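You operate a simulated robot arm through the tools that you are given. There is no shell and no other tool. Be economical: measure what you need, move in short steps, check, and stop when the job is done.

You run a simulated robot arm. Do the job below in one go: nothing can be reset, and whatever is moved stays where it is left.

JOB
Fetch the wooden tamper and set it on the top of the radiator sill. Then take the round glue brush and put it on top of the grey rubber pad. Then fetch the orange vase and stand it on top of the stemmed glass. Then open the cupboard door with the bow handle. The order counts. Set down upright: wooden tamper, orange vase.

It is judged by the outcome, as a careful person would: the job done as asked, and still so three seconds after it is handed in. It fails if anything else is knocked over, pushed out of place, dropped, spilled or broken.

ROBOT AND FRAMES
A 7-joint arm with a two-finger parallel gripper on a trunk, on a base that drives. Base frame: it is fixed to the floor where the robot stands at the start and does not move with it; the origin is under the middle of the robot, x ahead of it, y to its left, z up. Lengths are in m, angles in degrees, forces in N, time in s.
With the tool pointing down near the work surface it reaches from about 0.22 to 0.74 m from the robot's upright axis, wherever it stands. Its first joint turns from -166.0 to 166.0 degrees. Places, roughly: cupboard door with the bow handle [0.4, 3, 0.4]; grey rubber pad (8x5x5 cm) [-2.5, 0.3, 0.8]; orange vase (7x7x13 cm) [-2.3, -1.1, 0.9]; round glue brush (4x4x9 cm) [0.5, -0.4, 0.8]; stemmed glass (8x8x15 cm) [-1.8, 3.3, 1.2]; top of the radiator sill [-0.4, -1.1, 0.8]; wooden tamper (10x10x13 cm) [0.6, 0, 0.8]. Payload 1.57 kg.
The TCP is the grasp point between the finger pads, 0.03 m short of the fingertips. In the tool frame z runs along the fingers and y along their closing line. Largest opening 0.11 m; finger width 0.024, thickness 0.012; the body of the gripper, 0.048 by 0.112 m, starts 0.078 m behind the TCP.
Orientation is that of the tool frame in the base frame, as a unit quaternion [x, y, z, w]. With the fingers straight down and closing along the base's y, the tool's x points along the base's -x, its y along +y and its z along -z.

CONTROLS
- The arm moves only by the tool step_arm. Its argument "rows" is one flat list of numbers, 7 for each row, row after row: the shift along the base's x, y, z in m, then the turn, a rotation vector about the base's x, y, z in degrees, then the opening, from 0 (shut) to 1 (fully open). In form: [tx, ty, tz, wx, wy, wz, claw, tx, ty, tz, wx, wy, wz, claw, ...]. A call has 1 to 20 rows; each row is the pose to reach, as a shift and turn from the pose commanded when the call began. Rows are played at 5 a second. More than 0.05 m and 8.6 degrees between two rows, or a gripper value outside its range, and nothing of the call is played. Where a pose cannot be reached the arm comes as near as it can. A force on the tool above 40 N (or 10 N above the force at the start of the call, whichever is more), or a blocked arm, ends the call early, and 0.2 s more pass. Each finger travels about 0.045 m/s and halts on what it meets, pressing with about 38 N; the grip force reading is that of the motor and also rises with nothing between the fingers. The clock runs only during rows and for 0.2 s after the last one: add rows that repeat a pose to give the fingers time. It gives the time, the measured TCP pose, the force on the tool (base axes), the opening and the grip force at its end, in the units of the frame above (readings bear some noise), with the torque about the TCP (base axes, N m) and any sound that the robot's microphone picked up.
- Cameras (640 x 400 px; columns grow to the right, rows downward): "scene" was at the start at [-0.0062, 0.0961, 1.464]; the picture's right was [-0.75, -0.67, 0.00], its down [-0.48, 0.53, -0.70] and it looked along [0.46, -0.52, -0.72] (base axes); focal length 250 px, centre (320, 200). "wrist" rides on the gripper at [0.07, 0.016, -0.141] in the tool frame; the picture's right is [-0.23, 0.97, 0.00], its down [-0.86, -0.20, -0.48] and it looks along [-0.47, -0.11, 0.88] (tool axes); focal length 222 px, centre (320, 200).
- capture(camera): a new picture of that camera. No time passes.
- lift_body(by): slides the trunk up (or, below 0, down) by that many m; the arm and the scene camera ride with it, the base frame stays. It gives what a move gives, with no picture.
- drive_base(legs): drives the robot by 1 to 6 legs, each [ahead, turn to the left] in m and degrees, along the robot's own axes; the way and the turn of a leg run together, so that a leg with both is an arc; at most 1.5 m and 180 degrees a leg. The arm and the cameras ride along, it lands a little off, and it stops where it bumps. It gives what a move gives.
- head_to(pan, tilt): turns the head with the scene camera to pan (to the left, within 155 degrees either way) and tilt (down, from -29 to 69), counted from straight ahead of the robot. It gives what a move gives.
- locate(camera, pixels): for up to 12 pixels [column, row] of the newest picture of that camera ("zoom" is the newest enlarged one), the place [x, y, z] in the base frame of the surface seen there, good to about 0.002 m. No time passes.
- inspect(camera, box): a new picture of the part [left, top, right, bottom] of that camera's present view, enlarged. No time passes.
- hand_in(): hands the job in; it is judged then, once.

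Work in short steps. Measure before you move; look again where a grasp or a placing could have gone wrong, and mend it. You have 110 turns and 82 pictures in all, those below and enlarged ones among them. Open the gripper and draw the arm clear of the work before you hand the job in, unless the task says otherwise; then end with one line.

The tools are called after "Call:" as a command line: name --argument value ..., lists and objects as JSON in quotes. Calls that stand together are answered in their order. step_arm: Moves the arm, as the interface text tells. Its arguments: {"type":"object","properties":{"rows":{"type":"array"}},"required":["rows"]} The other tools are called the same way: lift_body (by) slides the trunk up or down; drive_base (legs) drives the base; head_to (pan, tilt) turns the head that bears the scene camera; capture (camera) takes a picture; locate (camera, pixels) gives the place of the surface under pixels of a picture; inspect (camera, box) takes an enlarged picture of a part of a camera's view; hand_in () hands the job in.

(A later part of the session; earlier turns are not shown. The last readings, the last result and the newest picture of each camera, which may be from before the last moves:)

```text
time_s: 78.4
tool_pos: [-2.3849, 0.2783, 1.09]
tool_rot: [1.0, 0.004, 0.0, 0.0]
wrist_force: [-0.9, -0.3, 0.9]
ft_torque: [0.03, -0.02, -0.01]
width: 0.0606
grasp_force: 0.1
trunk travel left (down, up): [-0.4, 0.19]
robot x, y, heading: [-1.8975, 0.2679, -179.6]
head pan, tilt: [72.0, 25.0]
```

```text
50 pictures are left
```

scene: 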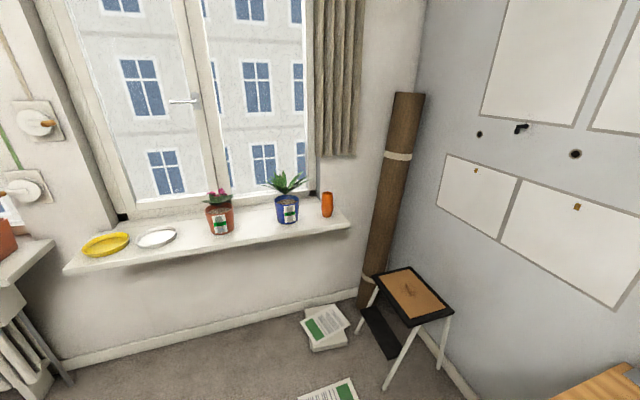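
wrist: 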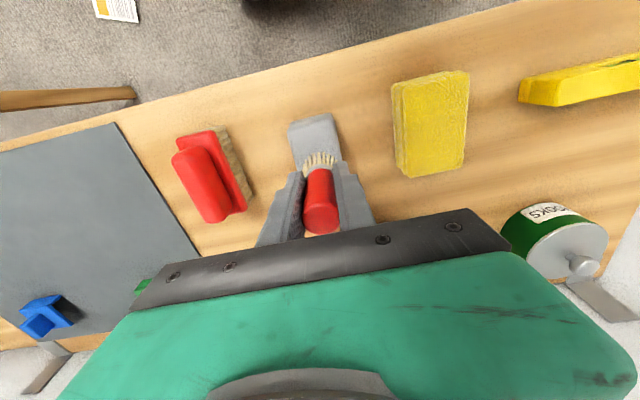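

Call:
inspect --camera "scene" --box '[250, 160, 370, 240]'

Call:
locate --camera "scene" --pixels '[[327, 195], [327, 214], [288, 215], [345, 225], [325, 345], [350, 300], [310, 225], [300, 310], [345, 325], [360, 330], [390, 385], [330, 390]]'

```text
5.00 times, centred on (310, 200) of scene
```

zoom: 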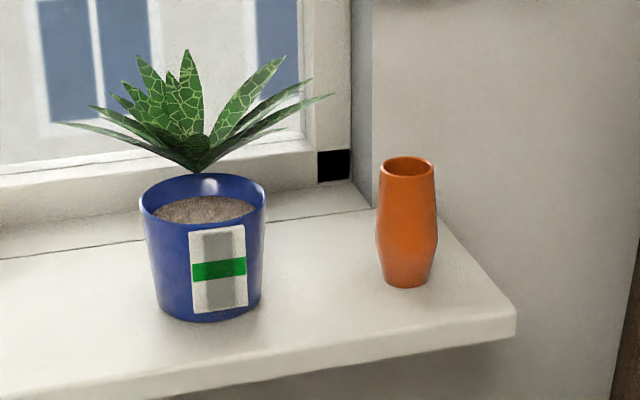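

```text
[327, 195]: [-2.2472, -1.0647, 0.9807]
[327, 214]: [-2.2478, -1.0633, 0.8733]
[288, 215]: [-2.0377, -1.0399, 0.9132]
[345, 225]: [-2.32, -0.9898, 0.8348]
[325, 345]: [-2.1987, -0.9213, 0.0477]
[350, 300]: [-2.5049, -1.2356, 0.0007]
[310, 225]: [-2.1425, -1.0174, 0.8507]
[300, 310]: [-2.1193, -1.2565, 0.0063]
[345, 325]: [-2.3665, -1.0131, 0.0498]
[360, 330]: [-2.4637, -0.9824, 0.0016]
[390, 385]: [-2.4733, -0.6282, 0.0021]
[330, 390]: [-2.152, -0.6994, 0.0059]
```

The vase is at about (-2.25,-1.09), sill z 0.851, top 0.981. I measure the wall behind it and the plant's leaf tips.

Call:
locate --camera "zoom" --pixels '[[450, 150], [460, 240], [365, 150], [330, 97], [305, 82], [265, 240], [380, 225], [436, 225], [405, 170], [405, 283], [512, 320], [440, 215]]'

```text
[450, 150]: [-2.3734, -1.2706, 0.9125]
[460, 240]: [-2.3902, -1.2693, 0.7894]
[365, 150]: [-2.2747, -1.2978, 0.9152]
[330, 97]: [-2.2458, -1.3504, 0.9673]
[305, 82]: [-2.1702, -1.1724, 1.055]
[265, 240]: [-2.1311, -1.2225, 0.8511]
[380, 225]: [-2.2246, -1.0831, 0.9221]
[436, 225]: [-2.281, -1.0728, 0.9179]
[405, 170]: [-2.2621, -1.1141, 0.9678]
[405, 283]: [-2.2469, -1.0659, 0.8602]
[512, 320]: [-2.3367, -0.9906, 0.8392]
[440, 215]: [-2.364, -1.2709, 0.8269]
```

The wall is 0.18 behind the vase: room for fingers closing along y. I look at the floor sheets on the way.

Call:
head_to --pan 80 --tilt 48

Call:
capture --camera "scene"

```text
time_s: 79.3
tool_pos: [-2.3851, 0.2794, 1.0895]
tool_rot: [1.0, 0.004, 0.0, 0.0]
wrist_force: [-0.5, 0.0, 0.1]
ft_torque: [0.02, -0.01, 0.01]
width: 0.0605
grasp_force: 0.0
trunk travel left (down, up): [-0.4, 0.19]
robot x, y, heading: [-1.896, 0.2714, -179.4]
head pan, tilt: [80.0, 48.0]
```

```text
48 pictures are left
```

scene: 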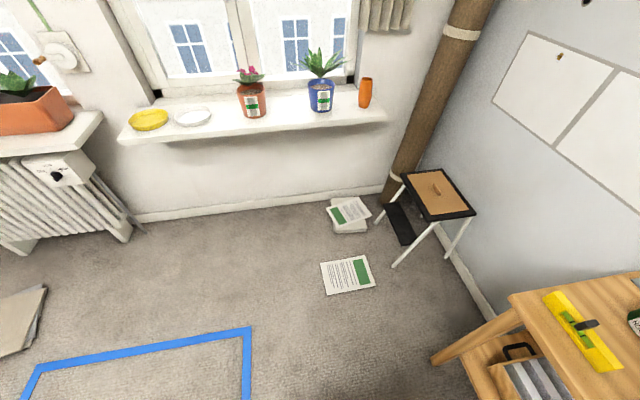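

Call:
locate --camera "scene" --pixels '[[320, 262], [325, 294], [375, 286], [370, 256], [335, 234], [328, 200], [250, 240], [385, 125], [340, 132], [250, 328]]'

```text
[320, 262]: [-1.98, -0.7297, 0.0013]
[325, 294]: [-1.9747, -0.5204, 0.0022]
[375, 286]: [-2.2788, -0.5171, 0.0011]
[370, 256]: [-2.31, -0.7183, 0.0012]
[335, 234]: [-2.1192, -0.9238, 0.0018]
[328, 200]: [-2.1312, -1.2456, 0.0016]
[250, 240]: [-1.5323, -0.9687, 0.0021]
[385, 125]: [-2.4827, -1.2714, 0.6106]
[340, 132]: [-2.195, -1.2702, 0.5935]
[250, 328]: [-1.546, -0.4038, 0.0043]
```

A flat sheet covers x -1.97…-2.31, y -0.52…-0.73; I'll stand at about (-1.75,-0.68), clear of it. First I retract and raise the arm, then drive.

Call:
step_arm --rows '[0.04, 0, 0.02, 0, 0, 0, 1, 0.08, 0, 0.04, 0, 0, 0, 1, 0.12, 0, 0.06, 0, 0, 0, 1, 0.16, 0, 0.08, 0, 0, 0, 1]'

Call:
drive_base --legs '[[-0.15, 0], [0, 89.4], [0.9, 0], [0, -50]]'

Call:
head_to --pan 10 --tilt 40

Call:
capture --camera "scene"

```text
time_s: 80.3
tool_pos: [-2.2241, 0.2773, 1.1727]
tool_rot: [1.0, 0.004, 0.0, 0.0]
wrist_force: [-0.7, -0.7, 0.2]
ft_torque: [0.03, -0.01, 0.03]
width: 0.1099
grasp_force: 0.0
trunk travel left (down, up): [-0.4, 0.19]
robot x, y, heading: [-1.8979, 0.2712, -179.5]
head pan, tilt: [80.0, 48.0]
```

```text
time_s: 92.1
tool_pos: [-1.9756, -0.8252, 1.1727]
tool_rot: [0.934, 0.356, 0.0, 0.0]
wrist_force: [0.0, 0.5, 0.4]
ft_torque: [0.0, -0.01, 0.0]
width: 0.11
grasp_force: 0.1
trunk travel left (down, up): [-0.4, 0.19]
robot x, y, heading: [-1.7249, -0.619, -138.2]
head pan, tilt: [80.0, 48.0]
```

```text
time_s: 93.5
tool_pos: [-1.9759, -0.8227, 1.1732]
tool_rot: [0.934, 0.356, 0.0, 0.0]
wrist_force: [-0.3, -0.1, 0.8]
ft_torque: [-0.04, 0.03, 0.0]
width: 0.1102
grasp_force: 0.1
trunk travel left (down, up): [-0.4, 0.19]
robot x, y, heading: [-1.7282, -0.6159, -138.6]
head pan, tilt: [10.0, 40.0]
```

```text
47 pictures are left
```

scene: 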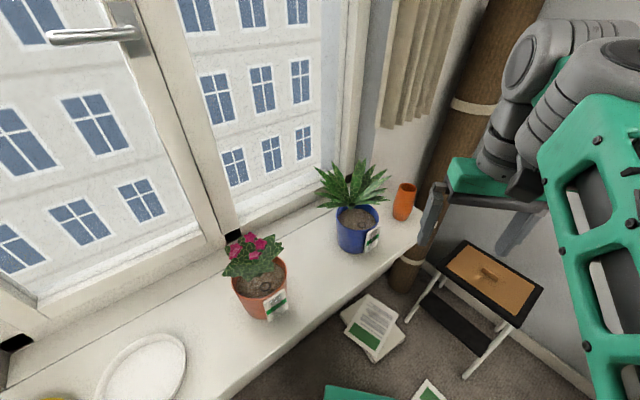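

The vase would be 0.71 away, marginal. I shift the base 0.08 towards the sill.

Call:
drive_base --legs '[[0, 45], [0.09, 0], [0, -45]]'

Call:
inspect --camera "scene" --box '[300, 140, 460, 240]'

```text
time_s: 98.7
tool_pos: [-1.9826, -0.9114, 1.1725]
tool_rot: [0.936, 0.352, 0.001, -0.001]
wrist_force: [-0.4, -0.3, 0.6]
ft_torque: [0.01, 0.02, 0.02]
width: 0.1099
grasp_force: 0.1
trunk travel left (down, up): [-0.4, 0.19]
robot x, y, heading: [-1.7326, -0.7056, -138.7]
head pan, tilt: [10.0, 40.0]
```

```text
4.00 times, centred on (380, 190) of scene
```

zoom: 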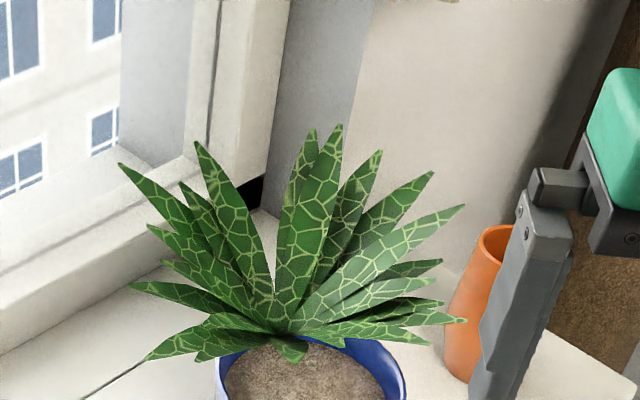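

Call:
locate --camera "zoom" --pixels '[[493, 232], [463, 320], [462, 208], [430, 262], [448, 320], [490, 228], [480, 265], [335, 130], [400, 180]]'

```text
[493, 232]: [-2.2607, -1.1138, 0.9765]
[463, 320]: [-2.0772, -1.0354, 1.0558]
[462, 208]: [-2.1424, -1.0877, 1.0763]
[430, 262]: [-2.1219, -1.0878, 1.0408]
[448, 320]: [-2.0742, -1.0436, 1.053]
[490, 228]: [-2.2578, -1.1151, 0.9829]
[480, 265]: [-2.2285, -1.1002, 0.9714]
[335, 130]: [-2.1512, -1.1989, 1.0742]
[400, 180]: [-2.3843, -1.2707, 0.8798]
```

Leaf tips reach z≈1.08 at x≥-2.142, 0.11 from the vase's axis. I lift the trunk 0.1 for clearance, then swing the tool to (-2.252,-0.88) turning it so the camera faces the room and the fingers close along x.

Call:
lift_body --by 0.1

Call:
step_arm --rows '[-0.038, 0.005, -0.01, 0, 0, 8, 1, -0.076, 0.01, -0.03, 0, 0, 16, 1, -0.114, 0.015, -0.05, 0, 0, 24, 1, -0.152, 0.02, -0.07, 0, 0, 32, 1, -0.19, 0.025, -0.09, 0, 0, 40, 1, -0.228, 0.03, -0.11, 0, 0, 46, 1, -0.25, 0.03, -0.12, 0, 0, 48.8, 1, -0.269, 0.03, -0.12, 0, 0, 48.8, 1]'

Call:
capture --camera "scene"

Call:
capture --camera "wrist"

```text
time_s: 100.0
tool_pos: [-1.983, -0.9111, 1.2729]
tool_rot: [0.936, 0.351, 0.0, 0.0]
wrist_force: [-0.5, -0.1, -0.7]
ft_torque: [0.01, 0.0, 0.0]
width: 0.1102
grasp_force: 0.1
trunk travel left (down, up): [-0.5, 0.09]
robot x, y, heading: [-1.7288, -0.7033, -138.6]
head pan, tilt: [10.0, 40.0]
```

```text
time_s: 101.8
tool_pos: [-2.2541, -0.8805, 1.1534]
tool_rot: [0.707, 0.707, 0.0, 0.001]
wrist_force: [-0.8, 1.0, -0.2]
ft_torque: [-0.02, 0.01, 0.03]
width: 0.1099
grasp_force: 0.0
trunk travel left (down, up): [-0.5, 0.09]
robot x, y, heading: [-1.7332, -0.7056, -138.7]
head pan, tilt: [10.0, 40.0]
```

```text
45 pictures are left
```

scene: 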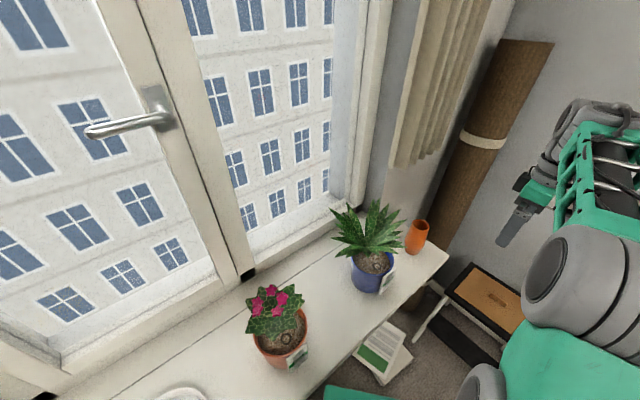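

```text
44 pictures are left
```

wrist: 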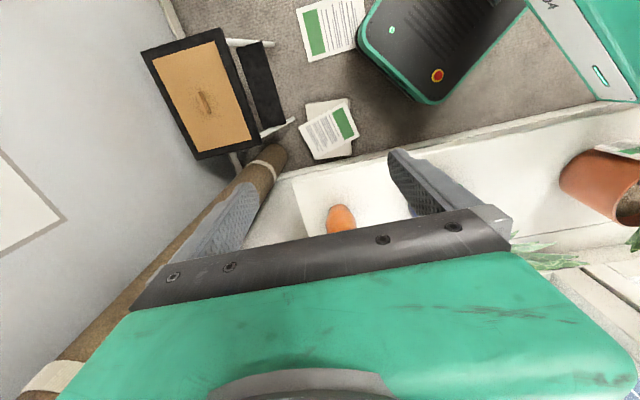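

I check the standing roll's distance from the gripper's path, and refine the vase.

Call:
locate --camera "scene" --pixels '[[445, 215], [462, 175], [490, 140], [520, 60], [417, 226], [408, 235], [427, 232], [394, 212], [417, 245]]'

```text
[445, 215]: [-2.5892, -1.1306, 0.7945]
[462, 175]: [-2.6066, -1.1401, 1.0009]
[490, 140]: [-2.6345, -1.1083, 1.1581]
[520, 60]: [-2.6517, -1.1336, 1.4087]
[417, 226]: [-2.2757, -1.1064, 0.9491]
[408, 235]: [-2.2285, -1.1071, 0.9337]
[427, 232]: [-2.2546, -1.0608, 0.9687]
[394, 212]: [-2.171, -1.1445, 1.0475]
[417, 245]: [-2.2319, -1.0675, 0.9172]
```

The roll is well clear (x≈-2.6). I move over the vase at z≈1.13 and look again.

Call:
step_arm --rows '[0, -0.045, 0, 0, 0, 0, 1, 0, -0.09, 0, 0, 0, 0, 1, 0, -0.135, 0, 0, 0, 0, 1, 0, -0.18, -0.01, 0, 0, 0, 1, 0, -0.21, -0.03, 0, 0, 0, 1]'

Call:
capture --camera "wrist"

Call:
capture --camera "scene"

```text
time_s: 103.0
tool_pos: [-2.2528, -1.0893, 1.1228]
tool_rot: [0.707, 0.707, 0.0, 0.0]
wrist_force: [0.5, -0.8, 0.0]
ft_torque: [0.01, -0.03, 0.01]
width: 0.1102
grasp_force: 0.0
trunk travel left (down, up): [-0.5, 0.09]
robot x, y, heading: [-1.7292, -0.7026, -138.7]
head pan, tilt: [10.0, 40.0]
```

```text
43 pictures are left
```

wrist: 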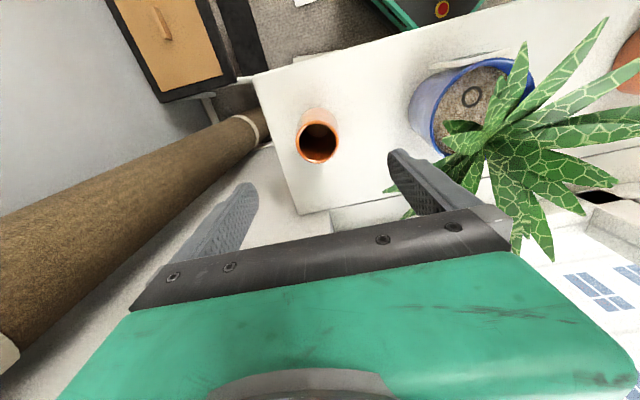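

```text
42 pictures are left
```

scene: 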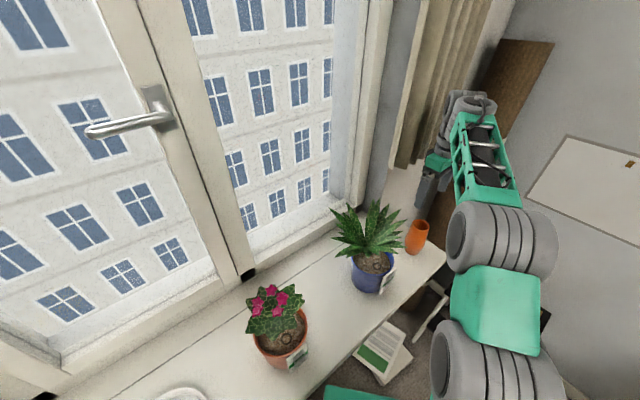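

A leaf tip shows near the right finger at (390,190). I measure leaves and the vase rim.

Call:
locate --camera "wrist" --pixels '[[388, 190], [408, 215], [445, 140], [442, 122], [299, 142], [338, 142], [318, 125], [318, 162], [468, 185], [515, 235]]'

```text
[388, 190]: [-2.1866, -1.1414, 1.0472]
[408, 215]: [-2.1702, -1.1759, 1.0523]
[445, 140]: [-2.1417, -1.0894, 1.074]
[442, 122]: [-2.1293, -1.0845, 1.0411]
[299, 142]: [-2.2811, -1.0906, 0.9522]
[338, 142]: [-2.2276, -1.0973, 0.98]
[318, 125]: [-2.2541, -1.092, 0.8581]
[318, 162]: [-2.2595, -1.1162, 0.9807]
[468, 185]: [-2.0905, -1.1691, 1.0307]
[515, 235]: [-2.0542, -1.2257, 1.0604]
```

Vase axis (-2.254,-1.090). I turn the tool 16° to move its side away from the leaf, narrow the opening a little and descend to just above the rim.

Call:
step_arm --rows '[-0.001, -0.001, 0, 0, 0, 8, 0.9, -0.001, -0.001, 0, 0, 0, 16, 0.87, -0.001, -0.001, -0.03, 0, 0, 16, 0.87, -0.001, -0.001, -0.06, 0, 0, 16, 0.87, -0.001, -0.001, -0.1, 0, 0, 16, 0.87]'

Call:
capture --camera "wrist"

Call:
inspect --camera "scene" --box '[320, 120, 520, 260]'

```text
time_s: 104.2
tool_pos: [-2.2539, -1.0917, 1.0251]
tool_rot: [0.602, 0.799, 0.0, 0.0]
wrist_force: [0.0, -0.5, -0.2]
ft_torque: [-0.01, 0.01, 0.04]
width: 0.0955
grasp_force: 0.2
trunk travel left (down, up): [-0.5, 0.09]
robot x, y, heading: [-1.7294, -0.7017, -138.5]
head pan, tilt: [10.0, 40.0]
```

```text
41 pictures are left
```

wrist: 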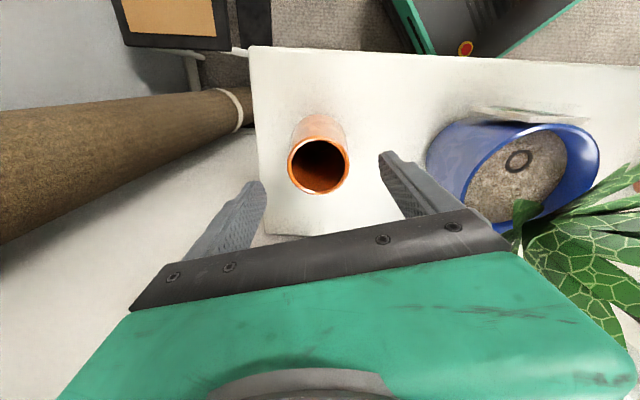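

```text
2.86 times, centred on (420, 190) of scene
```

zoom: 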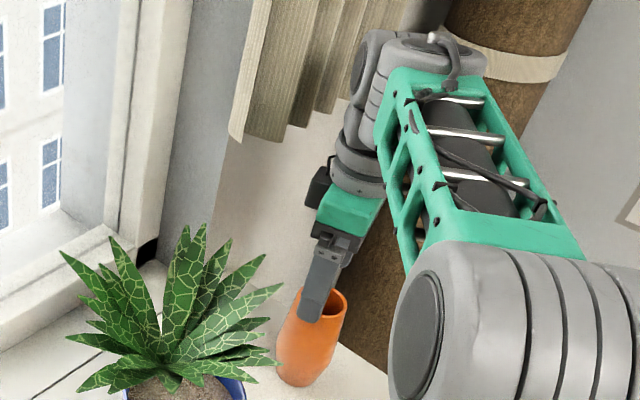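

Leaves are clear of the gripper. I descend to z≈0.918 and close on the belly.

Call:
step_arm --rows '[0, 0.001, -0.035, 0, 0, 0, 0.87, 0, 0.001, -0.07, 0, 0, 0, 0.87, 0, 0.001, -0.107, 0, 0, 0, 0.87, 0, 0.001, -0.107, 0, 0, 0, 0.87, 0, 0.001, -0.107, 0, 0, 0, 0.4, 0, 0.001, -0.107, 0, 0, 0, 0.4, 0, 0.001, -0.107, 0, 0, 0, 0.4, 0, 0.001, -0.107, 0, 0, 0, 0.4]'

Call:
capture --camera "wrist"

```text
time_s: 106.0
tool_pos: [-2.2538, -1.0902, 0.9176]
tool_rot: [0.601, 0.799, 0.0, 0.0]
wrist_force: [1.5, 0.8, -0.9]
ft_torque: [-0.02, -0.01, -0.01]
width: 0.0647
grasp_force: 33.7
trunk travel left (down, up): [-0.5, 0.09]
robot x, y, heading: [-1.7294, -0.7031, -138.7]
head pan, tilt: [10.0, 40.0]
```

```text
39 pictures are left
```

wrist: 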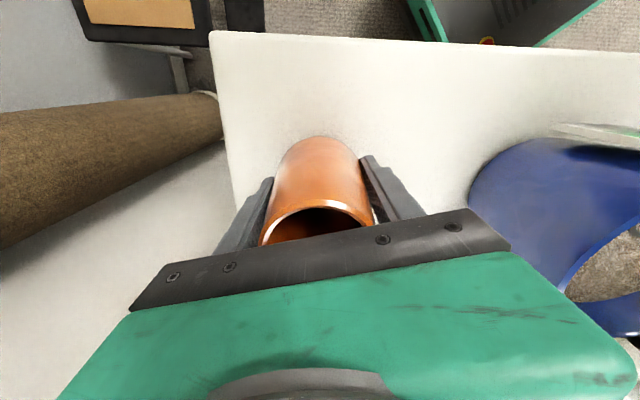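

Held at 0.065 width. I lift straight up, then draw out towards the room.

Call:
step_arm --rows '[0, 0, 0.02, 0, 0, 0, 0.4, 0, 0, 0.06, 0, 0, 0, 0.4, 0, 0, 0.1, 0, 0, 0, 0.4, 0, 0, 0.14, 0, 0, 0, 0.4, 0, 0, 0.18, 0, 0, 0, 0.4, 0, 0, 0.21, 0, 0, 0, 0.4, 0, 0.04, 0.23, 0, 0, 0, 0.4, 0, 0.08, 0.25, 0, 0, 0, 0.4, 0, 0.12, 0.27, 0, 0, 0, 0.4, 0, 0.16, 0.27, 0, 0, 0, 0.4, 0, 0.2, 0.27, 0, 0, 0, 0.4, 0.04, 0.22, 0.27, 0, 0, -5, 0.4, 0.08, 0.22, 0.27, 0, 0, -13, 0.4, 0.12, 0.22, 0.27, 0, 0, -21, 0.4, 0.16, 0.22, 0.27, 0, 0, -29, 0.4, 0.19, 0.22, 0.27, 0, 0, -37, 0.4, 0.19, 0.2, 0.27, 0, 0, -45, 0.4, 0.19, 0.18, 0.27, 0, 0, -53, 0.4, 0.19, 0.17, 0.27, 0, 0, -61, 0.4, 0.19, 0.16, 0.27, 0, 0, -65, 0.4]'

Call:
capture --camera "wrist"

```text
time_s: 110.2
tool_pos: [-2.0623, -0.9317, 1.1864]
tool_rot: [0.937, 0.348, 0.0, 0.0]
wrist_force: [-0.1, -0.6, -1.7]
ft_torque: [0.0, 0.0, 0.02]
width: 0.0648
grasp_force: 37.9
trunk travel left (down, up): [-0.5, 0.09]
robot x, y, heading: [-1.7307, -0.7, -138.7]
head pan, tilt: [10.0, 40.0]
```

```text
38 pictures are left
```

wrist: 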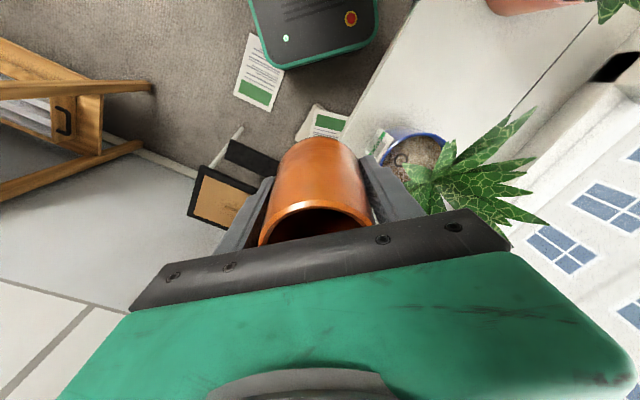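

I back away from the sill, turn to face +y and take a look at the glass's side of the room.

Call:
drive_base --legs '[[-0.5, 0], [0, -131], [1.0, 0]]'

Call:
head_to --pan 12 --tilt 22

Call:
capture --camera "scene"

```text
time_s: 123.4
tool_pos: [-1.2982, 1.0145, 1.186]
tool_rot: [-0.706, 0.709, 0.0, 0.0]
wrist_force: [-0.6, -0.8, -2.1]
ft_torque: [-0.01, 0.0, 0.03]
width: 0.0649
grasp_force: 37.3
trunk travel left (down, up): [-0.5, 0.09]
robot x, y, heading: [-1.3484, 0.6122, 90.0]
head pan, tilt: [10.0, 40.0]
```

```text
time_s: 124.2
tool_pos: [-1.2975, 1.014, 1.1853]
tool_rot: [-0.705, 0.709, 0.0, 0.0]
wrist_force: [0.1, 0.2, -1.1]
ft_torque: [0.01, 0.03, 0.02]
width: 0.0649
grasp_force: 38.2
trunk travel left (down, up): [-0.5, 0.09]
robot x, y, heading: [-1.3439, 0.6162, 90.0]
head pan, tilt: [12.0, 22.0]
```

```text
37 pictures are left
```

scene: 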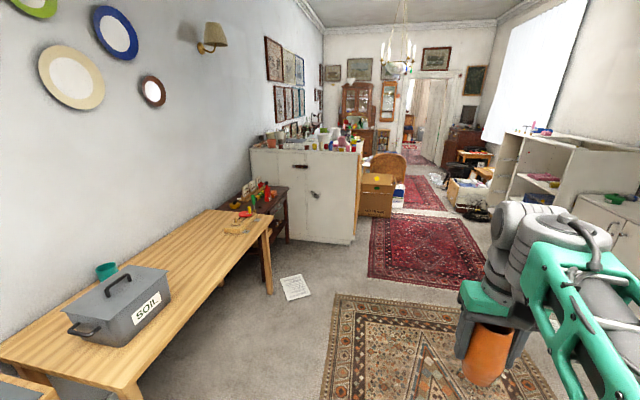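

The white cabinet at (305,190) carries many things on top. I enlarge it.

Call:
inspect --camera "scene" --box '[240, 115, 372, 198]'

```text
4.82 times, centred on (306, 156) of scene
```

zoom: 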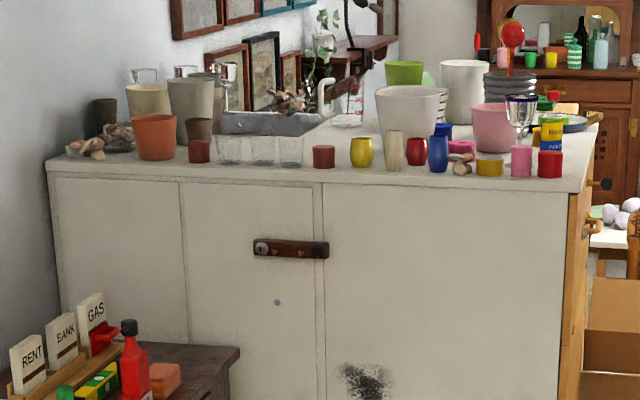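

A stemmed glass with a blue rim shows at zoom (521,112). I measure it and the cabinet edge.

Call:
locate --camera "zoom" --pixels '[[521, 98], [521, 128], [521, 160], [550, 165], [500, 175], [580, 180], [560, 190], [490, 115], [545, 105], [437, 150], [580, 125], [330, 185]]'

```text
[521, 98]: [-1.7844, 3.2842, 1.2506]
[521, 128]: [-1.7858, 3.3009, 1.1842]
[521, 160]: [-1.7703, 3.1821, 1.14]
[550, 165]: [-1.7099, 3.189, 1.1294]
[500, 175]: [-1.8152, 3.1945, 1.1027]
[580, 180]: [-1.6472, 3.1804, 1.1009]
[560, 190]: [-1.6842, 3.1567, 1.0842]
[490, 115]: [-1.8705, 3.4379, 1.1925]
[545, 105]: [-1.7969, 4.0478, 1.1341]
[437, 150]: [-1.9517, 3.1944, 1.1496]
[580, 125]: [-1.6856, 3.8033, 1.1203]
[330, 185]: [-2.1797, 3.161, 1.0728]
```

The glass stands at (-1.785,3.30), cabinet top z≈1.10, front y≈3.16. I check floor things on the way: the sheet, carpet edges and dark side table.

Call:
locate --camera "scene" --pixels '[[283, 280], [310, 295], [290, 300], [330, 340], [345, 305], [400, 330], [345, 242], [270, 240], [288, 240], [370, 275], [370, 216], [270, 290]]'

```text
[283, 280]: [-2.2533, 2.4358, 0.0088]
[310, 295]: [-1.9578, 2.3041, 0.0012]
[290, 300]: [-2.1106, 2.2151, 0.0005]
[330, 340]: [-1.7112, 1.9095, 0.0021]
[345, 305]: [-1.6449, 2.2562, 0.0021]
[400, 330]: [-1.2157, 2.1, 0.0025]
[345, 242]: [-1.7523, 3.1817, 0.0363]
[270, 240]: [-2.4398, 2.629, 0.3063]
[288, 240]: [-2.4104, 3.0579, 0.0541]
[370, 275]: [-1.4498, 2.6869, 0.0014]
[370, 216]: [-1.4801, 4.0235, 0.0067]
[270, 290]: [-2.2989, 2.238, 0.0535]
```

The path is free (carpets flat, sheet at x<-1.95). I raise the trunk and arm so the vase clears everything, then drive to about (-1.70,2.70).

Call:
lift_body --by 0.09

Call:
step_arm --rows '[-0.02, 0, 0.04, 0, 0, 0, 0.4, -0.03, 0, 0.08, 0, 0, 0, 0.4, -0.04, 0, 0.12, 0, 0, 0, 0.4, -0.05, 0, 0.15, 0, 0, 0, 0.4]'

Call:
drive_base --legs '[[0, 9.7], [1.5, 0], [0.55, 0], [0, -9.7]]'

Call:
head_to --pan 15 --tilt 35

Call:
capture --camera "scene"

```text
time_s: 125.5
tool_pos: [-1.2984, 1.0148, 1.2758]
tool_rot: [-0.705, 0.709, 0.0, 0.0]
wrist_force: [0.5, -0.3, -2.4]
ft_torque: [-0.03, -0.01, 0.0]
width: 0.0648
grasp_force: 37.7
trunk travel left (down, up): [-0.59, 0.0]
robot x, y, heading: [-1.3481, 0.6158, 89.6]
head pan, tilt: [12.0, 22.0]
```

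```text
time_s: 126.5
tool_pos: [-1.35, 1.0163, 1.4267]
tool_rot: [-0.705, 0.709, -0.001, -0.001]
wrist_force: [0.6, 0.5, -0.5]
ft_torque: [0.0, -0.02, -0.01]
width: 0.0647
grasp_force: 37.9
trunk travel left (down, up): [-0.59, 0.0]
robot x, y, heading: [-1.347, 0.6171, 90.1]
head pan, tilt: [12.0, 22.0]
```

```text
time_s: 138.0
tool_pos: [-1.6844, 3.034, 1.4265]
tool_rot: [-0.704, 0.71, 0.0, 0.0]
wrist_force: [0.2, 1.1, -3.1]
ft_torque: [0.0, 0.02, 0.0]
width: 0.0647
grasp_force: 38.0
trunk travel left (down, up): [-0.59, 0.0]
robot x, y, heading: [-1.6811, 2.6318, 89.8]
head pan, tilt: [12.0, 22.0]
```

```text
time_s: 138.8
tool_pos: [-1.6837, 3.0336, 1.4272]
tool_rot: [-0.705, 0.709, 0.0, 0.0]
wrist_force: [0.8, -0.8, -2.2]
ft_torque: [-0.02, -0.03, -0.02]
width: 0.0645
grasp_force: 38.7
trunk travel left (down, up): [-0.59, 0.0]
robot x, y, heading: [-1.6827, 2.6309, 90.0]
head pan, tilt: [15.0, 35.0]
```

```text
35 pictures are left
```

scene: 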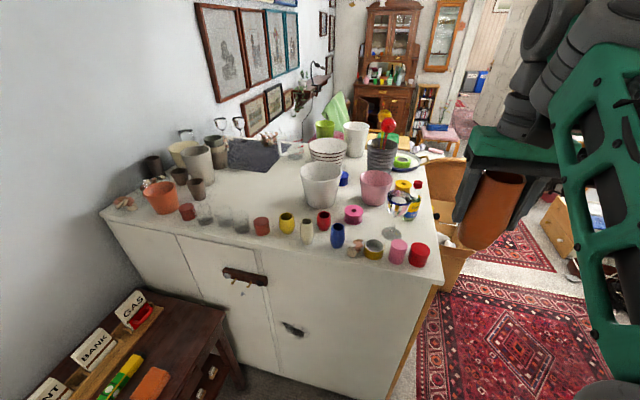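

Call:
inspect --camera "scene" --box '[340, 150, 460, 270]'

```text
3.33 times, centred on (400, 210) of scene
```

zoom: 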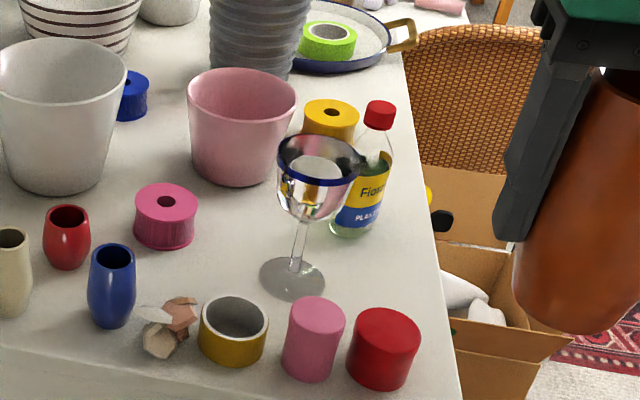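

The glass's bowl seems open; I probe points across the rim and inside.

Call:
locate --camera "zoom" --pixels '[[280, 150], [364, 165], [320, 136], [318, 184], [320, 150], [320, 160], [320, 170], [300, 155], [345, 165], [318, 205], [292, 280], [380, 105]]'

Call:
inspect --camera "scene" --box '[380, 180, 424, 212]'

```text
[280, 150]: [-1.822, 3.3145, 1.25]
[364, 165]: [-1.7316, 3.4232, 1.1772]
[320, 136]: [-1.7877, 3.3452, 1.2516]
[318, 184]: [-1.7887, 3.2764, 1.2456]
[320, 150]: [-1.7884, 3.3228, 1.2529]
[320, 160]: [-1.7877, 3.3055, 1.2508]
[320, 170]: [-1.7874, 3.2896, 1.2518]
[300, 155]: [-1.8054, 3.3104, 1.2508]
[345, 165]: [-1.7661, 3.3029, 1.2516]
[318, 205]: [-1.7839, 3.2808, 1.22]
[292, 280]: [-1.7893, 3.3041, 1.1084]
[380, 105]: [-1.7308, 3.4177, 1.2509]
```

```text
12.50 times, centred on (402, 196) of scene
```

zoom: 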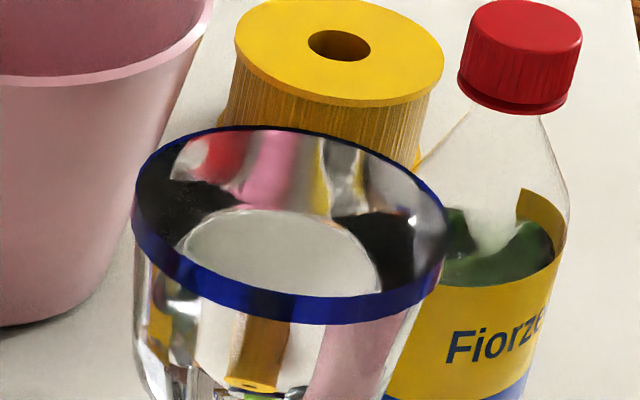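

The rim reads as a closed flat surface at z≈1.251. I measure its edges finely for the centre.

Call:
locate --camera "zoom" --pixels '[[142, 190], [437, 240], [265, 131], [300, 292], [190, 150], [390, 165], [200, 265], [390, 285], [290, 210], [280, 250]]'

```text
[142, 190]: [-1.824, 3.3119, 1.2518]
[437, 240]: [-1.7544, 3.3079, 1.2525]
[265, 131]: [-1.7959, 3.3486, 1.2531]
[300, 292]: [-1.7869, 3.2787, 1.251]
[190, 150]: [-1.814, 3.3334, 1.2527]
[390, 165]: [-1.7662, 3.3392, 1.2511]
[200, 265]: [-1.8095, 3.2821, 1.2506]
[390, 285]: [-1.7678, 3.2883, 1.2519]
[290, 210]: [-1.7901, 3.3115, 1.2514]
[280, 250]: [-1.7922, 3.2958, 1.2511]
```

Rim centre (-1.789,3.312), z 1.2515. It is 0.69 away, so I drive 0.1 closer first.

Call:
drive_base --legs '[[0.1, 0]]'

```text
time_s: 139.9
tool_pos: [-1.6825, 3.1367, 1.4261]
tool_rot: [-0.704, 0.71, -0.001, -0.001]
wrist_force: [-0.1, 0.8, -2.5]
ft_torque: [-0.06, 0.02, -0.01]
width: 0.0649
grasp_force: 38.4
trunk travel left (down, up): [-0.59, 0.0]
robot x, y, heading: [-1.6833, 2.7339, 89.8]
head pan, tilt: [15.0, 35.0]
```

I move over the rim at height, then down to leave ~25 mm.

Call:
step_arm --rows '[-0.022, 0.035, 0, 0, 0, 0, 0.4, -0.044, 0.07, 0, 0, 0, 0, 0.4, -0.066, 0.105, 0, 0, 0, 0, 0.4, -0.088, 0.14, 0, 0, 0, 0, 0.4, -0.1065, 0.1755, 0, 0, 0, 0, 0.4, -0.1065, 0.1755, -0.03, 0, 0, 0, 0.4, -0.1065, 0.1755, -0.06, 0, 0, 0, 0.4, -0.1065, 0.1755, -0.083, 0, 0, 0, 0.4, -0.1065, 0.1755, -0.083, 0, 0, 0, 0.4]'

Call:
inspect --camera "scene" --box '[340, 120, 500, 240]'

Call:
capture --camera "wrist"

```text
time_s: 140.6
tool_pos: [-1.7302, 3.2129, 1.4275]
tool_rot: [-0.705, 0.709, 0.003, 0.003]
wrist_force: [-5.8, 8.7, -13.9]
ft_torque: [-0.51, -0.94, -0.45]
width: 0.0647
grasp_force: 37.8
out of reach, approached as far as the arm can: row 3
trunk travel left (down, up): [-0.59, 0.0]
robot x, y, heading: [-1.6815, 2.7384, 89.9]
head pan, tilt: [15.0, 35.0]
stopped in row 3: the force on the tool passed its limit (the readings are from after the stop); the commanded pose is now the measured one
```

```text
3.33 times, centred on (420, 180) of scene
```

zoom: 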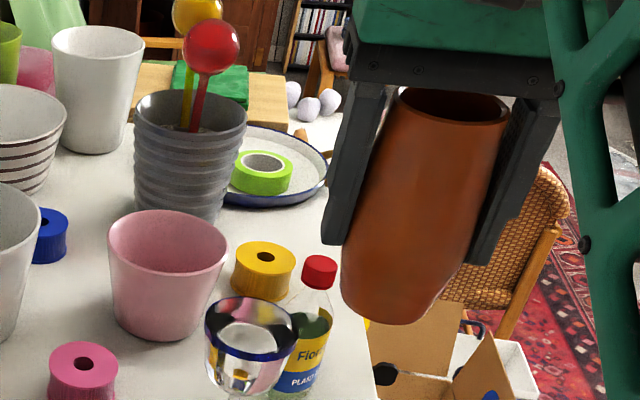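

```text
31 pictures are left
```

wrist: 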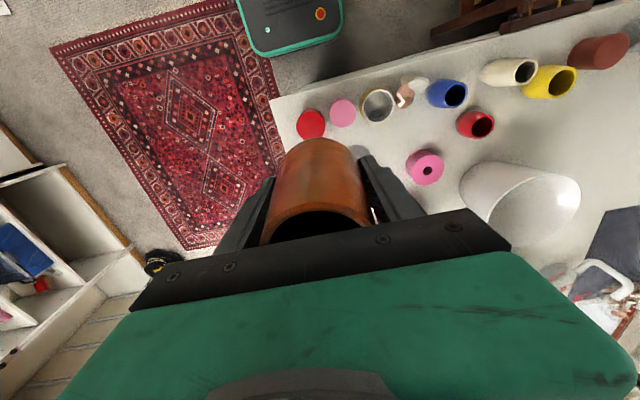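

The arm hit its reach limit at this height (1.43 is too high here). I check readings with a small move down and back.

Call:
step_arm --rows '[0.005, -0.01, -0.01, 0, 0, 0, 0.4, 0.005, -0.01, -0.03, 0, 0, 0, 0.4, 0.005, -0.01, -0.045, 0, 0, 0, 0.4, 0.005, -0.01, -0.045, 0, 0, 0, 0.4]'

```text
time_s: 141.6
tool_pos: [-1.7252, 3.2036, 1.3809]
tool_rot: [-0.705, 0.709, 0.002, 0.002]
wrist_force: [-0.3, -0.1, -0.8]
ft_torque: [-0.01, -0.04, 0.01]
width: 0.0647
grasp_force: 38.0
trunk travel left (down, up): [-0.59, 0.0]
robot x, y, heading: [-1.6824, 2.7366, 89.9]
head pan, tilt: [15.0, 35.0]
```

Forces are normal again. I measure my base front against the cabinet in the wrist picture to see whether I can stand nearer.

Call:
locate --camera "wrist" --pixels '[[300, 50], [255, 55], [342, 35], [320, 14], [340, 78], [300, 92], [275, 100]]'

```text
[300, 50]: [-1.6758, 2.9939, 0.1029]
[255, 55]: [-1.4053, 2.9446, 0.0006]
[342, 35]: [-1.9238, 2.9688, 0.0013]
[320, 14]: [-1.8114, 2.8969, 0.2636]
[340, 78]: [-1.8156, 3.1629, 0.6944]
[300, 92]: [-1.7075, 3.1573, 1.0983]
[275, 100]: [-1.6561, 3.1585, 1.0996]
```

Base front at y≈3.0, cabinet at 3.157. I drive 0.08 more.

Call:
drive_base --legs '[[0.08, 0]]'

```text
time_s: 142.6
tool_pos: [-1.7248, 3.2842, 1.3809]
tool_rot: [-0.705, 0.709, 0.002, 0.002]
wrist_force: [-0.5, 0.4, -3.1]
ft_torque: [-0.07, -0.01, 0.01]
width: 0.0649
grasp_force: 38.7
trunk travel left (down, up): [-0.59, 0.0]
robot x, y, heading: [-1.6801, 2.816, 90.2]
head pan, tilt: [15.0, 35.0]
```

Now over the rim centre: dx -0.064, dy +0.028, first at height then down to ~17 mm above.

Call:
step_arm --rows '[-0.032, 0.014, 0, 0, 0, 0, 0.4, -0.064, 0.028, 0, 0, 0, 0, 0.4, -0.064, 0.028, -0.02, 0, 0, 0, 0.4, -0.064, 0.028, -0.04, 0, 0, 0, 0.4, -0.064, 0.028, -0.046, 0, 0, 0, 0.4]'

Call:
inspect --camera "scene" --box '[340, 140, 500, 260]'

Call:
capture --camera "wrist"

```text
time_s: 143.8
tool_pos: [-1.7882, 3.3128, 1.3362]
tool_rot: [-0.705, 0.71, 0.002, 0.002]
wrist_force: [0.3, 1.2, -1.7]
ft_torque: [-0.04, -0.02, -0.02]
width: 0.0648
grasp_force: 37.9
trunk travel left (down, up): [-0.59, 0.0]
robot x, y, heading: [-1.6818, 2.8137, 89.7]
head pan, tilt: [15.0, 35.0]
```

```text
3.33 times, centred on (420, 200) of scene
```

zoom: 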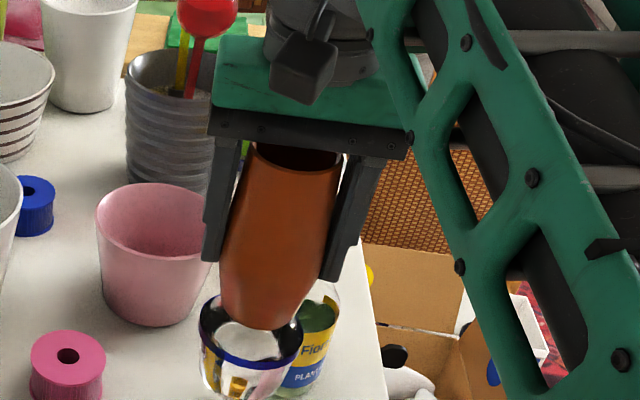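

```text
29 pictures are left
```

wrist: 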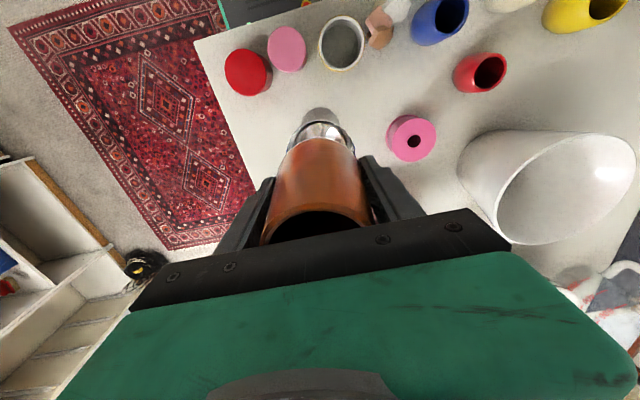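

I measure the vase's lower edge against the rim.

Call:
inspect --camera "scene" --box '[380, 195, 430, 240]'

```text
8.89 times, centred on (405, 218) of scene
```

zoom: 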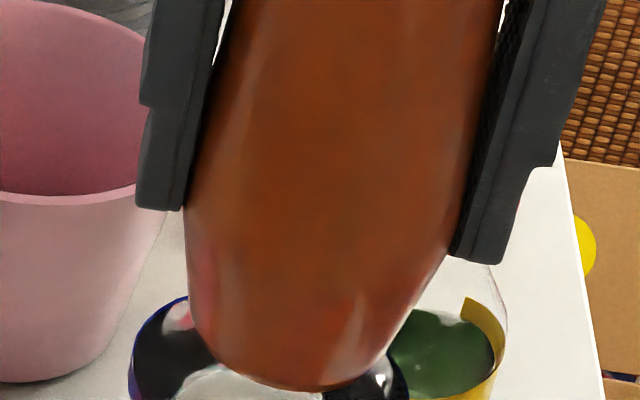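

Call:
locate --camera "zoom" --pixels '[[217, 355], [380, 360], [300, 384], [195, 290], [430, 280], [137, 360], [402, 375], [180, 302]]'

```text
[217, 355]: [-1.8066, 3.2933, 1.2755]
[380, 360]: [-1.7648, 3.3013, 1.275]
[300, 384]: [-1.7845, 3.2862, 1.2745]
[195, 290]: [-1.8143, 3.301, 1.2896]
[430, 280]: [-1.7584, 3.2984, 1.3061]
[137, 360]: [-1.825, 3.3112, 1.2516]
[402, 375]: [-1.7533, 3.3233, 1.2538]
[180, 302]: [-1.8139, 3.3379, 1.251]
```

The vase base (centre ≈(-1.786,3.310)) lies over the rim centre within 3 mm. I lower gently with a 2 mm correction.

Call:
step_arm --rows '[-0.002, 0.001, -0.008, 0, 0, 0, 0.4, -0.002, 0.001, -0.014, 0, 0, 0, 0.4, -0.002, 0.001, -0.016, 0, 0, 0, 0.4, -0.002, 0.001, -0.017, 0, 0, 0, 0.4]'

Call:
inspect --camera "scene" --box '[380, 200, 430, 245]'

```text
time_s: 144.8
tool_pos: [-1.7922, 3.3122, 1.318]
tool_rot: [-0.705, 0.709, 0.003, 0.003]
wrist_force: [0.1, 0.3, -2.8]
ft_torque: [0.02, 0.0, 0.01]
width: 0.0648
grasp_force: 38.1
trunk travel left (down, up): [-0.59, 0.0]
robot x, y, heading: [-1.6829, 2.8158, 89.8]
head pan, tilt: [15.0, 35.0]
```

```text
8.89 times, centred on (405, 222) of scene
```

zoom: 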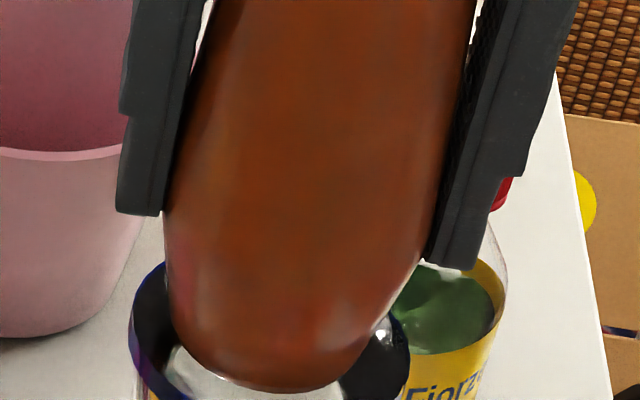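

Centred on the rim. I lower in 1 mm steps until the weight is taken.

Call:
step_arm --rows '[0.001, 0, -0.001, 0, 0, 0, 0.4, 0.001, 0, -0.002, 0, 0, 0, 0.4]'

```text
time_s: 145.4
tool_pos: [-1.7891, 3.3124, 1.3177]
tool_rot: [-0.705, 0.709, 0.002, 0.002]
wrist_force: [-0.9, 0.4, -1.7]
ft_torque: [0.03, 0.0, -0.02]
width: 0.0647
grasp_force: 37.9
trunk travel left (down, up): [-0.59, 0.0]
robot x, y, heading: [-1.6817, 2.8126, 90.2]
head pan, tilt: [15.0, 35.0]
```

Call:
step_arm --rows '[0, 0, -0.001, 0, 0, 0, 0.4, 0, 0, -0.002, 0, 0, 0, 0.4]'

Call:
inspect --camera "scene" --box '[380, 200, 430, 245]'

```text
time_s: 146.0
tool_pos: [-1.7907, 3.3121, 1.3159]
tool_rot: [-0.705, 0.709, 0.003, 0.002]
wrist_force: [-0.7, -0.2, 9.9]
ft_torque: [-0.28, 0.01, -0.07]
width: 0.0646
grasp_force: 38.5
trunk travel left (down, up): [-0.59, 0.0]
robot x, y, heading: [-1.6846, 2.8141, 89.9]
head pan, tilt: [15.0, 35.0]
```

```text
8.89 times, centred on (405, 222) of scene
```

zoom: 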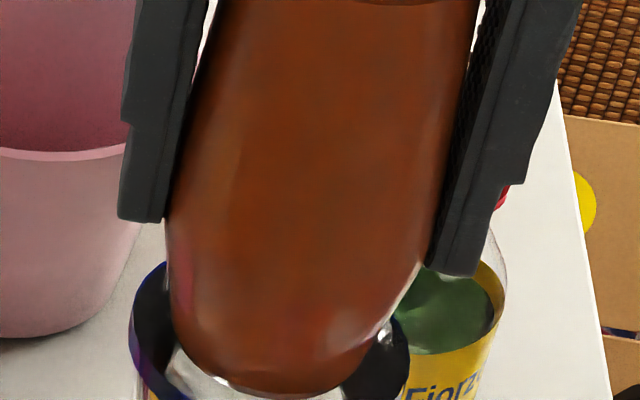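

Contact (≈10 N up). I ease 1 mm and open slowly, no more than needed, then go straight up.

Call:
step_arm --rows '[0, 0, 0.001, 0, 0, 0, 0.4, 0, 0, 0.001, 0, 0, 0, 0.6, 0, 0, 0.001, 0, 0, 0, 0.65, 0, 0, 0.001, 0, 0, 0, 0.7, 0, 0, 0.001, 0, 0, 0, 0.75, 0, 0, 0.001, 0, 0, 0, 0.8, 0, 0, 0.001, 0, 0, 0, 0.8]'

Call:
inspect --camera "scene" --box '[360, 160, 460, 250]'

```text
time_s: 147.6
tool_pos: [-1.7905, 3.3117, 1.3174]
tool_rot: [-0.706, 0.709, 0.003, 0.003]
wrist_force: [0.0, 1.1, 0.0]
ft_torque: [0.02, 0.02, 0.01]
width: 0.0883
grasp_force: 0.0
trunk travel left (down, up): [-0.59, 0.0]
robot x, y, heading: [-1.6875, 2.8155, 90.0]
head pan, tilt: [15.0, 35.0]
```

```text
4.44 times, centred on (410, 205) of scene
```

zoom: 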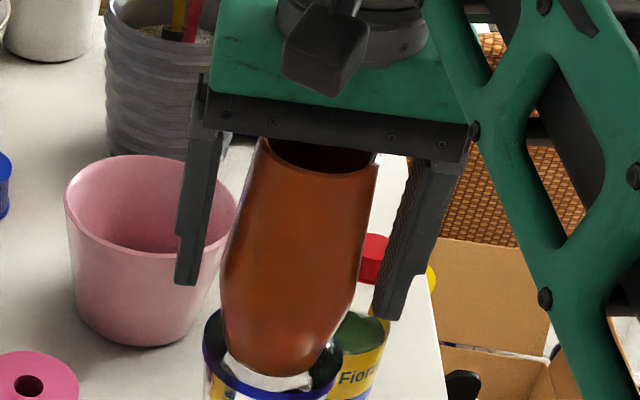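

The vase stands free. The arm's reach upward is near its limit, but the fingers straddle it in x, so I rise 0.03 (palm clears by 4 cm) and withdraw along -y.

Call:
step_arm --rows '[0.001, 0, 0, 0, 0, 0, 0.95, 0.001, 0, 0.015, 0, 0, 0, 0.95, 0.001, 0, 0.03, 0, 0, 0, 0.95, 0.001, -0.02, 0.03, 0, 0, 0, 0.95, 0.001, -0.05, 0.03, 0, 0, 0, 0.95, 0.001, -0.08, 0.03, 0, 0, 0, 0.95, 0.001, -0.11, 0.03, 0, 0, 0, 0.95, 0.001, -0.14, 0.03, 0, 0, 0, 0.95, 0.001, -0.17, 0.03, 0, 0, 0, 0.95, 0.001, -0.2, 0.03, 0, 0, 0, 0.95]'

Call:
inspect --camera "scene" --box '[340, 140, 500, 270]'

```text
time_s: 149.8
tool_pos: [-1.7908, 3.1133, 1.3455]
tool_rot: [-0.705, 0.709, 0.002, 0.002]
wrist_force: [-0.4, -0.3, 0.6]
ft_torque: [0.02, 0.0, -0.01]
width: 0.1045
grasp_force: 0.1
trunk travel left (down, up): [-0.59, 0.0]
robot x, y, heading: [-1.6823, 2.8108, 89.9]
head pan, tilt: [15.0, 35.0]
```

```text
3.08 times, centred on (420, 205) of scene
```

zoom: 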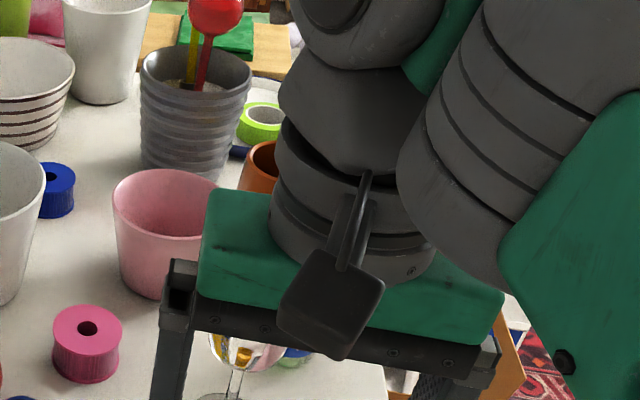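

I back away 0.6 and look at the vase, then to the right for the cupboard.

Call:
drive_base --legs '[[-0.6, 0]]'

Call:
head_to --pan -5 --tilt 20

Call:
inspect --camera "scene" --box '[120, 80, 400, 260]'

Call:
head_to --pan -65 --tilt 30

Call:
capture --camera "scene"

```text
time_s: 153.2
tool_pos: [-1.7907, 2.5145, 1.3455]
tool_rot: [-0.705, 0.709, 0.003, 0.002]
wrist_force: [-0.6, 0.1, -0.3]
ft_torque: [0.02, 0.0, 0.03]
width: 0.1042
grasp_force: 0.1
trunk travel left (down, up): [-0.59, 0.0]
robot x, y, heading: [-1.6818, 2.2163, 89.7]
head pan, tilt: [15.0, 35.0]
```

```text
time_s: 154.1
tool_pos: [-1.7908, 2.5141, 1.345]
tool_rot: [-0.704, 0.71, 0.003, 0.002]
wrist_force: [-0.4, -0.1, 0.8]
ft_torque: [-0.04, -0.01, -0.01]
width: 0.1044
grasp_force: 0.1
trunk travel left (down, up): [-0.59, 0.0]
robot x, y, heading: [-1.6865, 2.2141, 89.7]
head pan, tilt: [-5.0, 20.0]
```

```text
2.22 times, centred on (260, 170) of scene
```

zoom: 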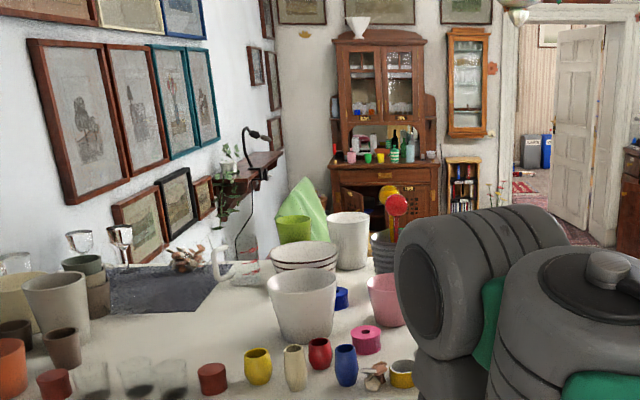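

```text
time_s: 155.4
tool_pos: [-1.7935, 2.514, 1.3464]
tool_rot: [-0.705, 0.71, 0.002, 0.003]
wrist_force: [0.7, -0.4, 0.9]
ft_torque: [0.02, -0.01, 0.01]
width: 0.1044
grasp_force: 0.1
trunk travel left (down, up): [-0.59, 0.0]
robot x, y, heading: [-1.6869, 2.2157, 89.9]
head pan, tilt: [-65.0, 30.0]
```

```text
22 pictures are left
```

scene: 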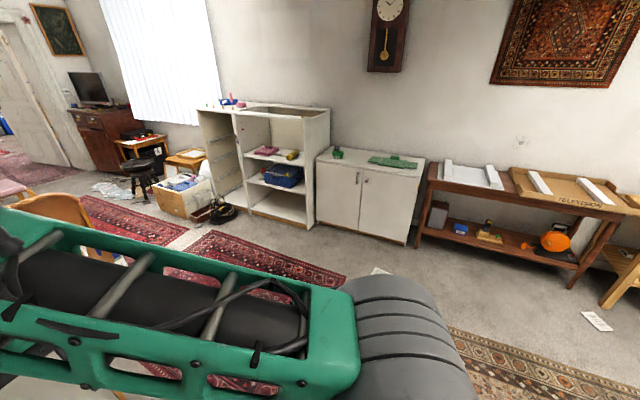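

The white two-door cupboard at (365,195) is it. I enlarge its handles.

Call:
inspect --camera "scene" --box '[305, 140, 435, 250]'

```text
3.64 times, centred on (370, 195) of scene
```

zoom: 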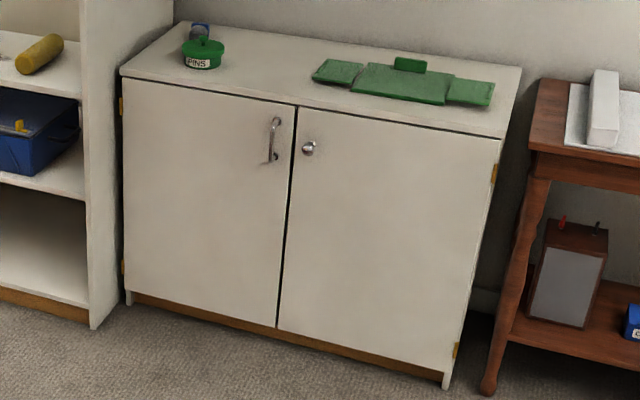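

Call:
locate --camera "zoom" --pixels '[[277, 120], [270, 160], [125, 110], [290, 125], [500, 150], [125, 285], [278, 320], [309, 148], [250, 145], [90, 320], [490, 385], [274, 140]]'

```text
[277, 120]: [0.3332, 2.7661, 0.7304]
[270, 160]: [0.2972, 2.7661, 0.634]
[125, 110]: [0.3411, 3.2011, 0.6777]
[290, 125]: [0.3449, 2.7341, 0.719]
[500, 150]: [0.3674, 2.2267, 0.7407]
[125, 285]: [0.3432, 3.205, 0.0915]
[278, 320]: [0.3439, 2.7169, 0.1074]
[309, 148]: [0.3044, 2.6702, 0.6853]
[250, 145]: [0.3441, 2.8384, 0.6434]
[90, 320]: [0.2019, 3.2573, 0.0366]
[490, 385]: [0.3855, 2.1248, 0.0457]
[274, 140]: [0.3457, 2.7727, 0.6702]
```

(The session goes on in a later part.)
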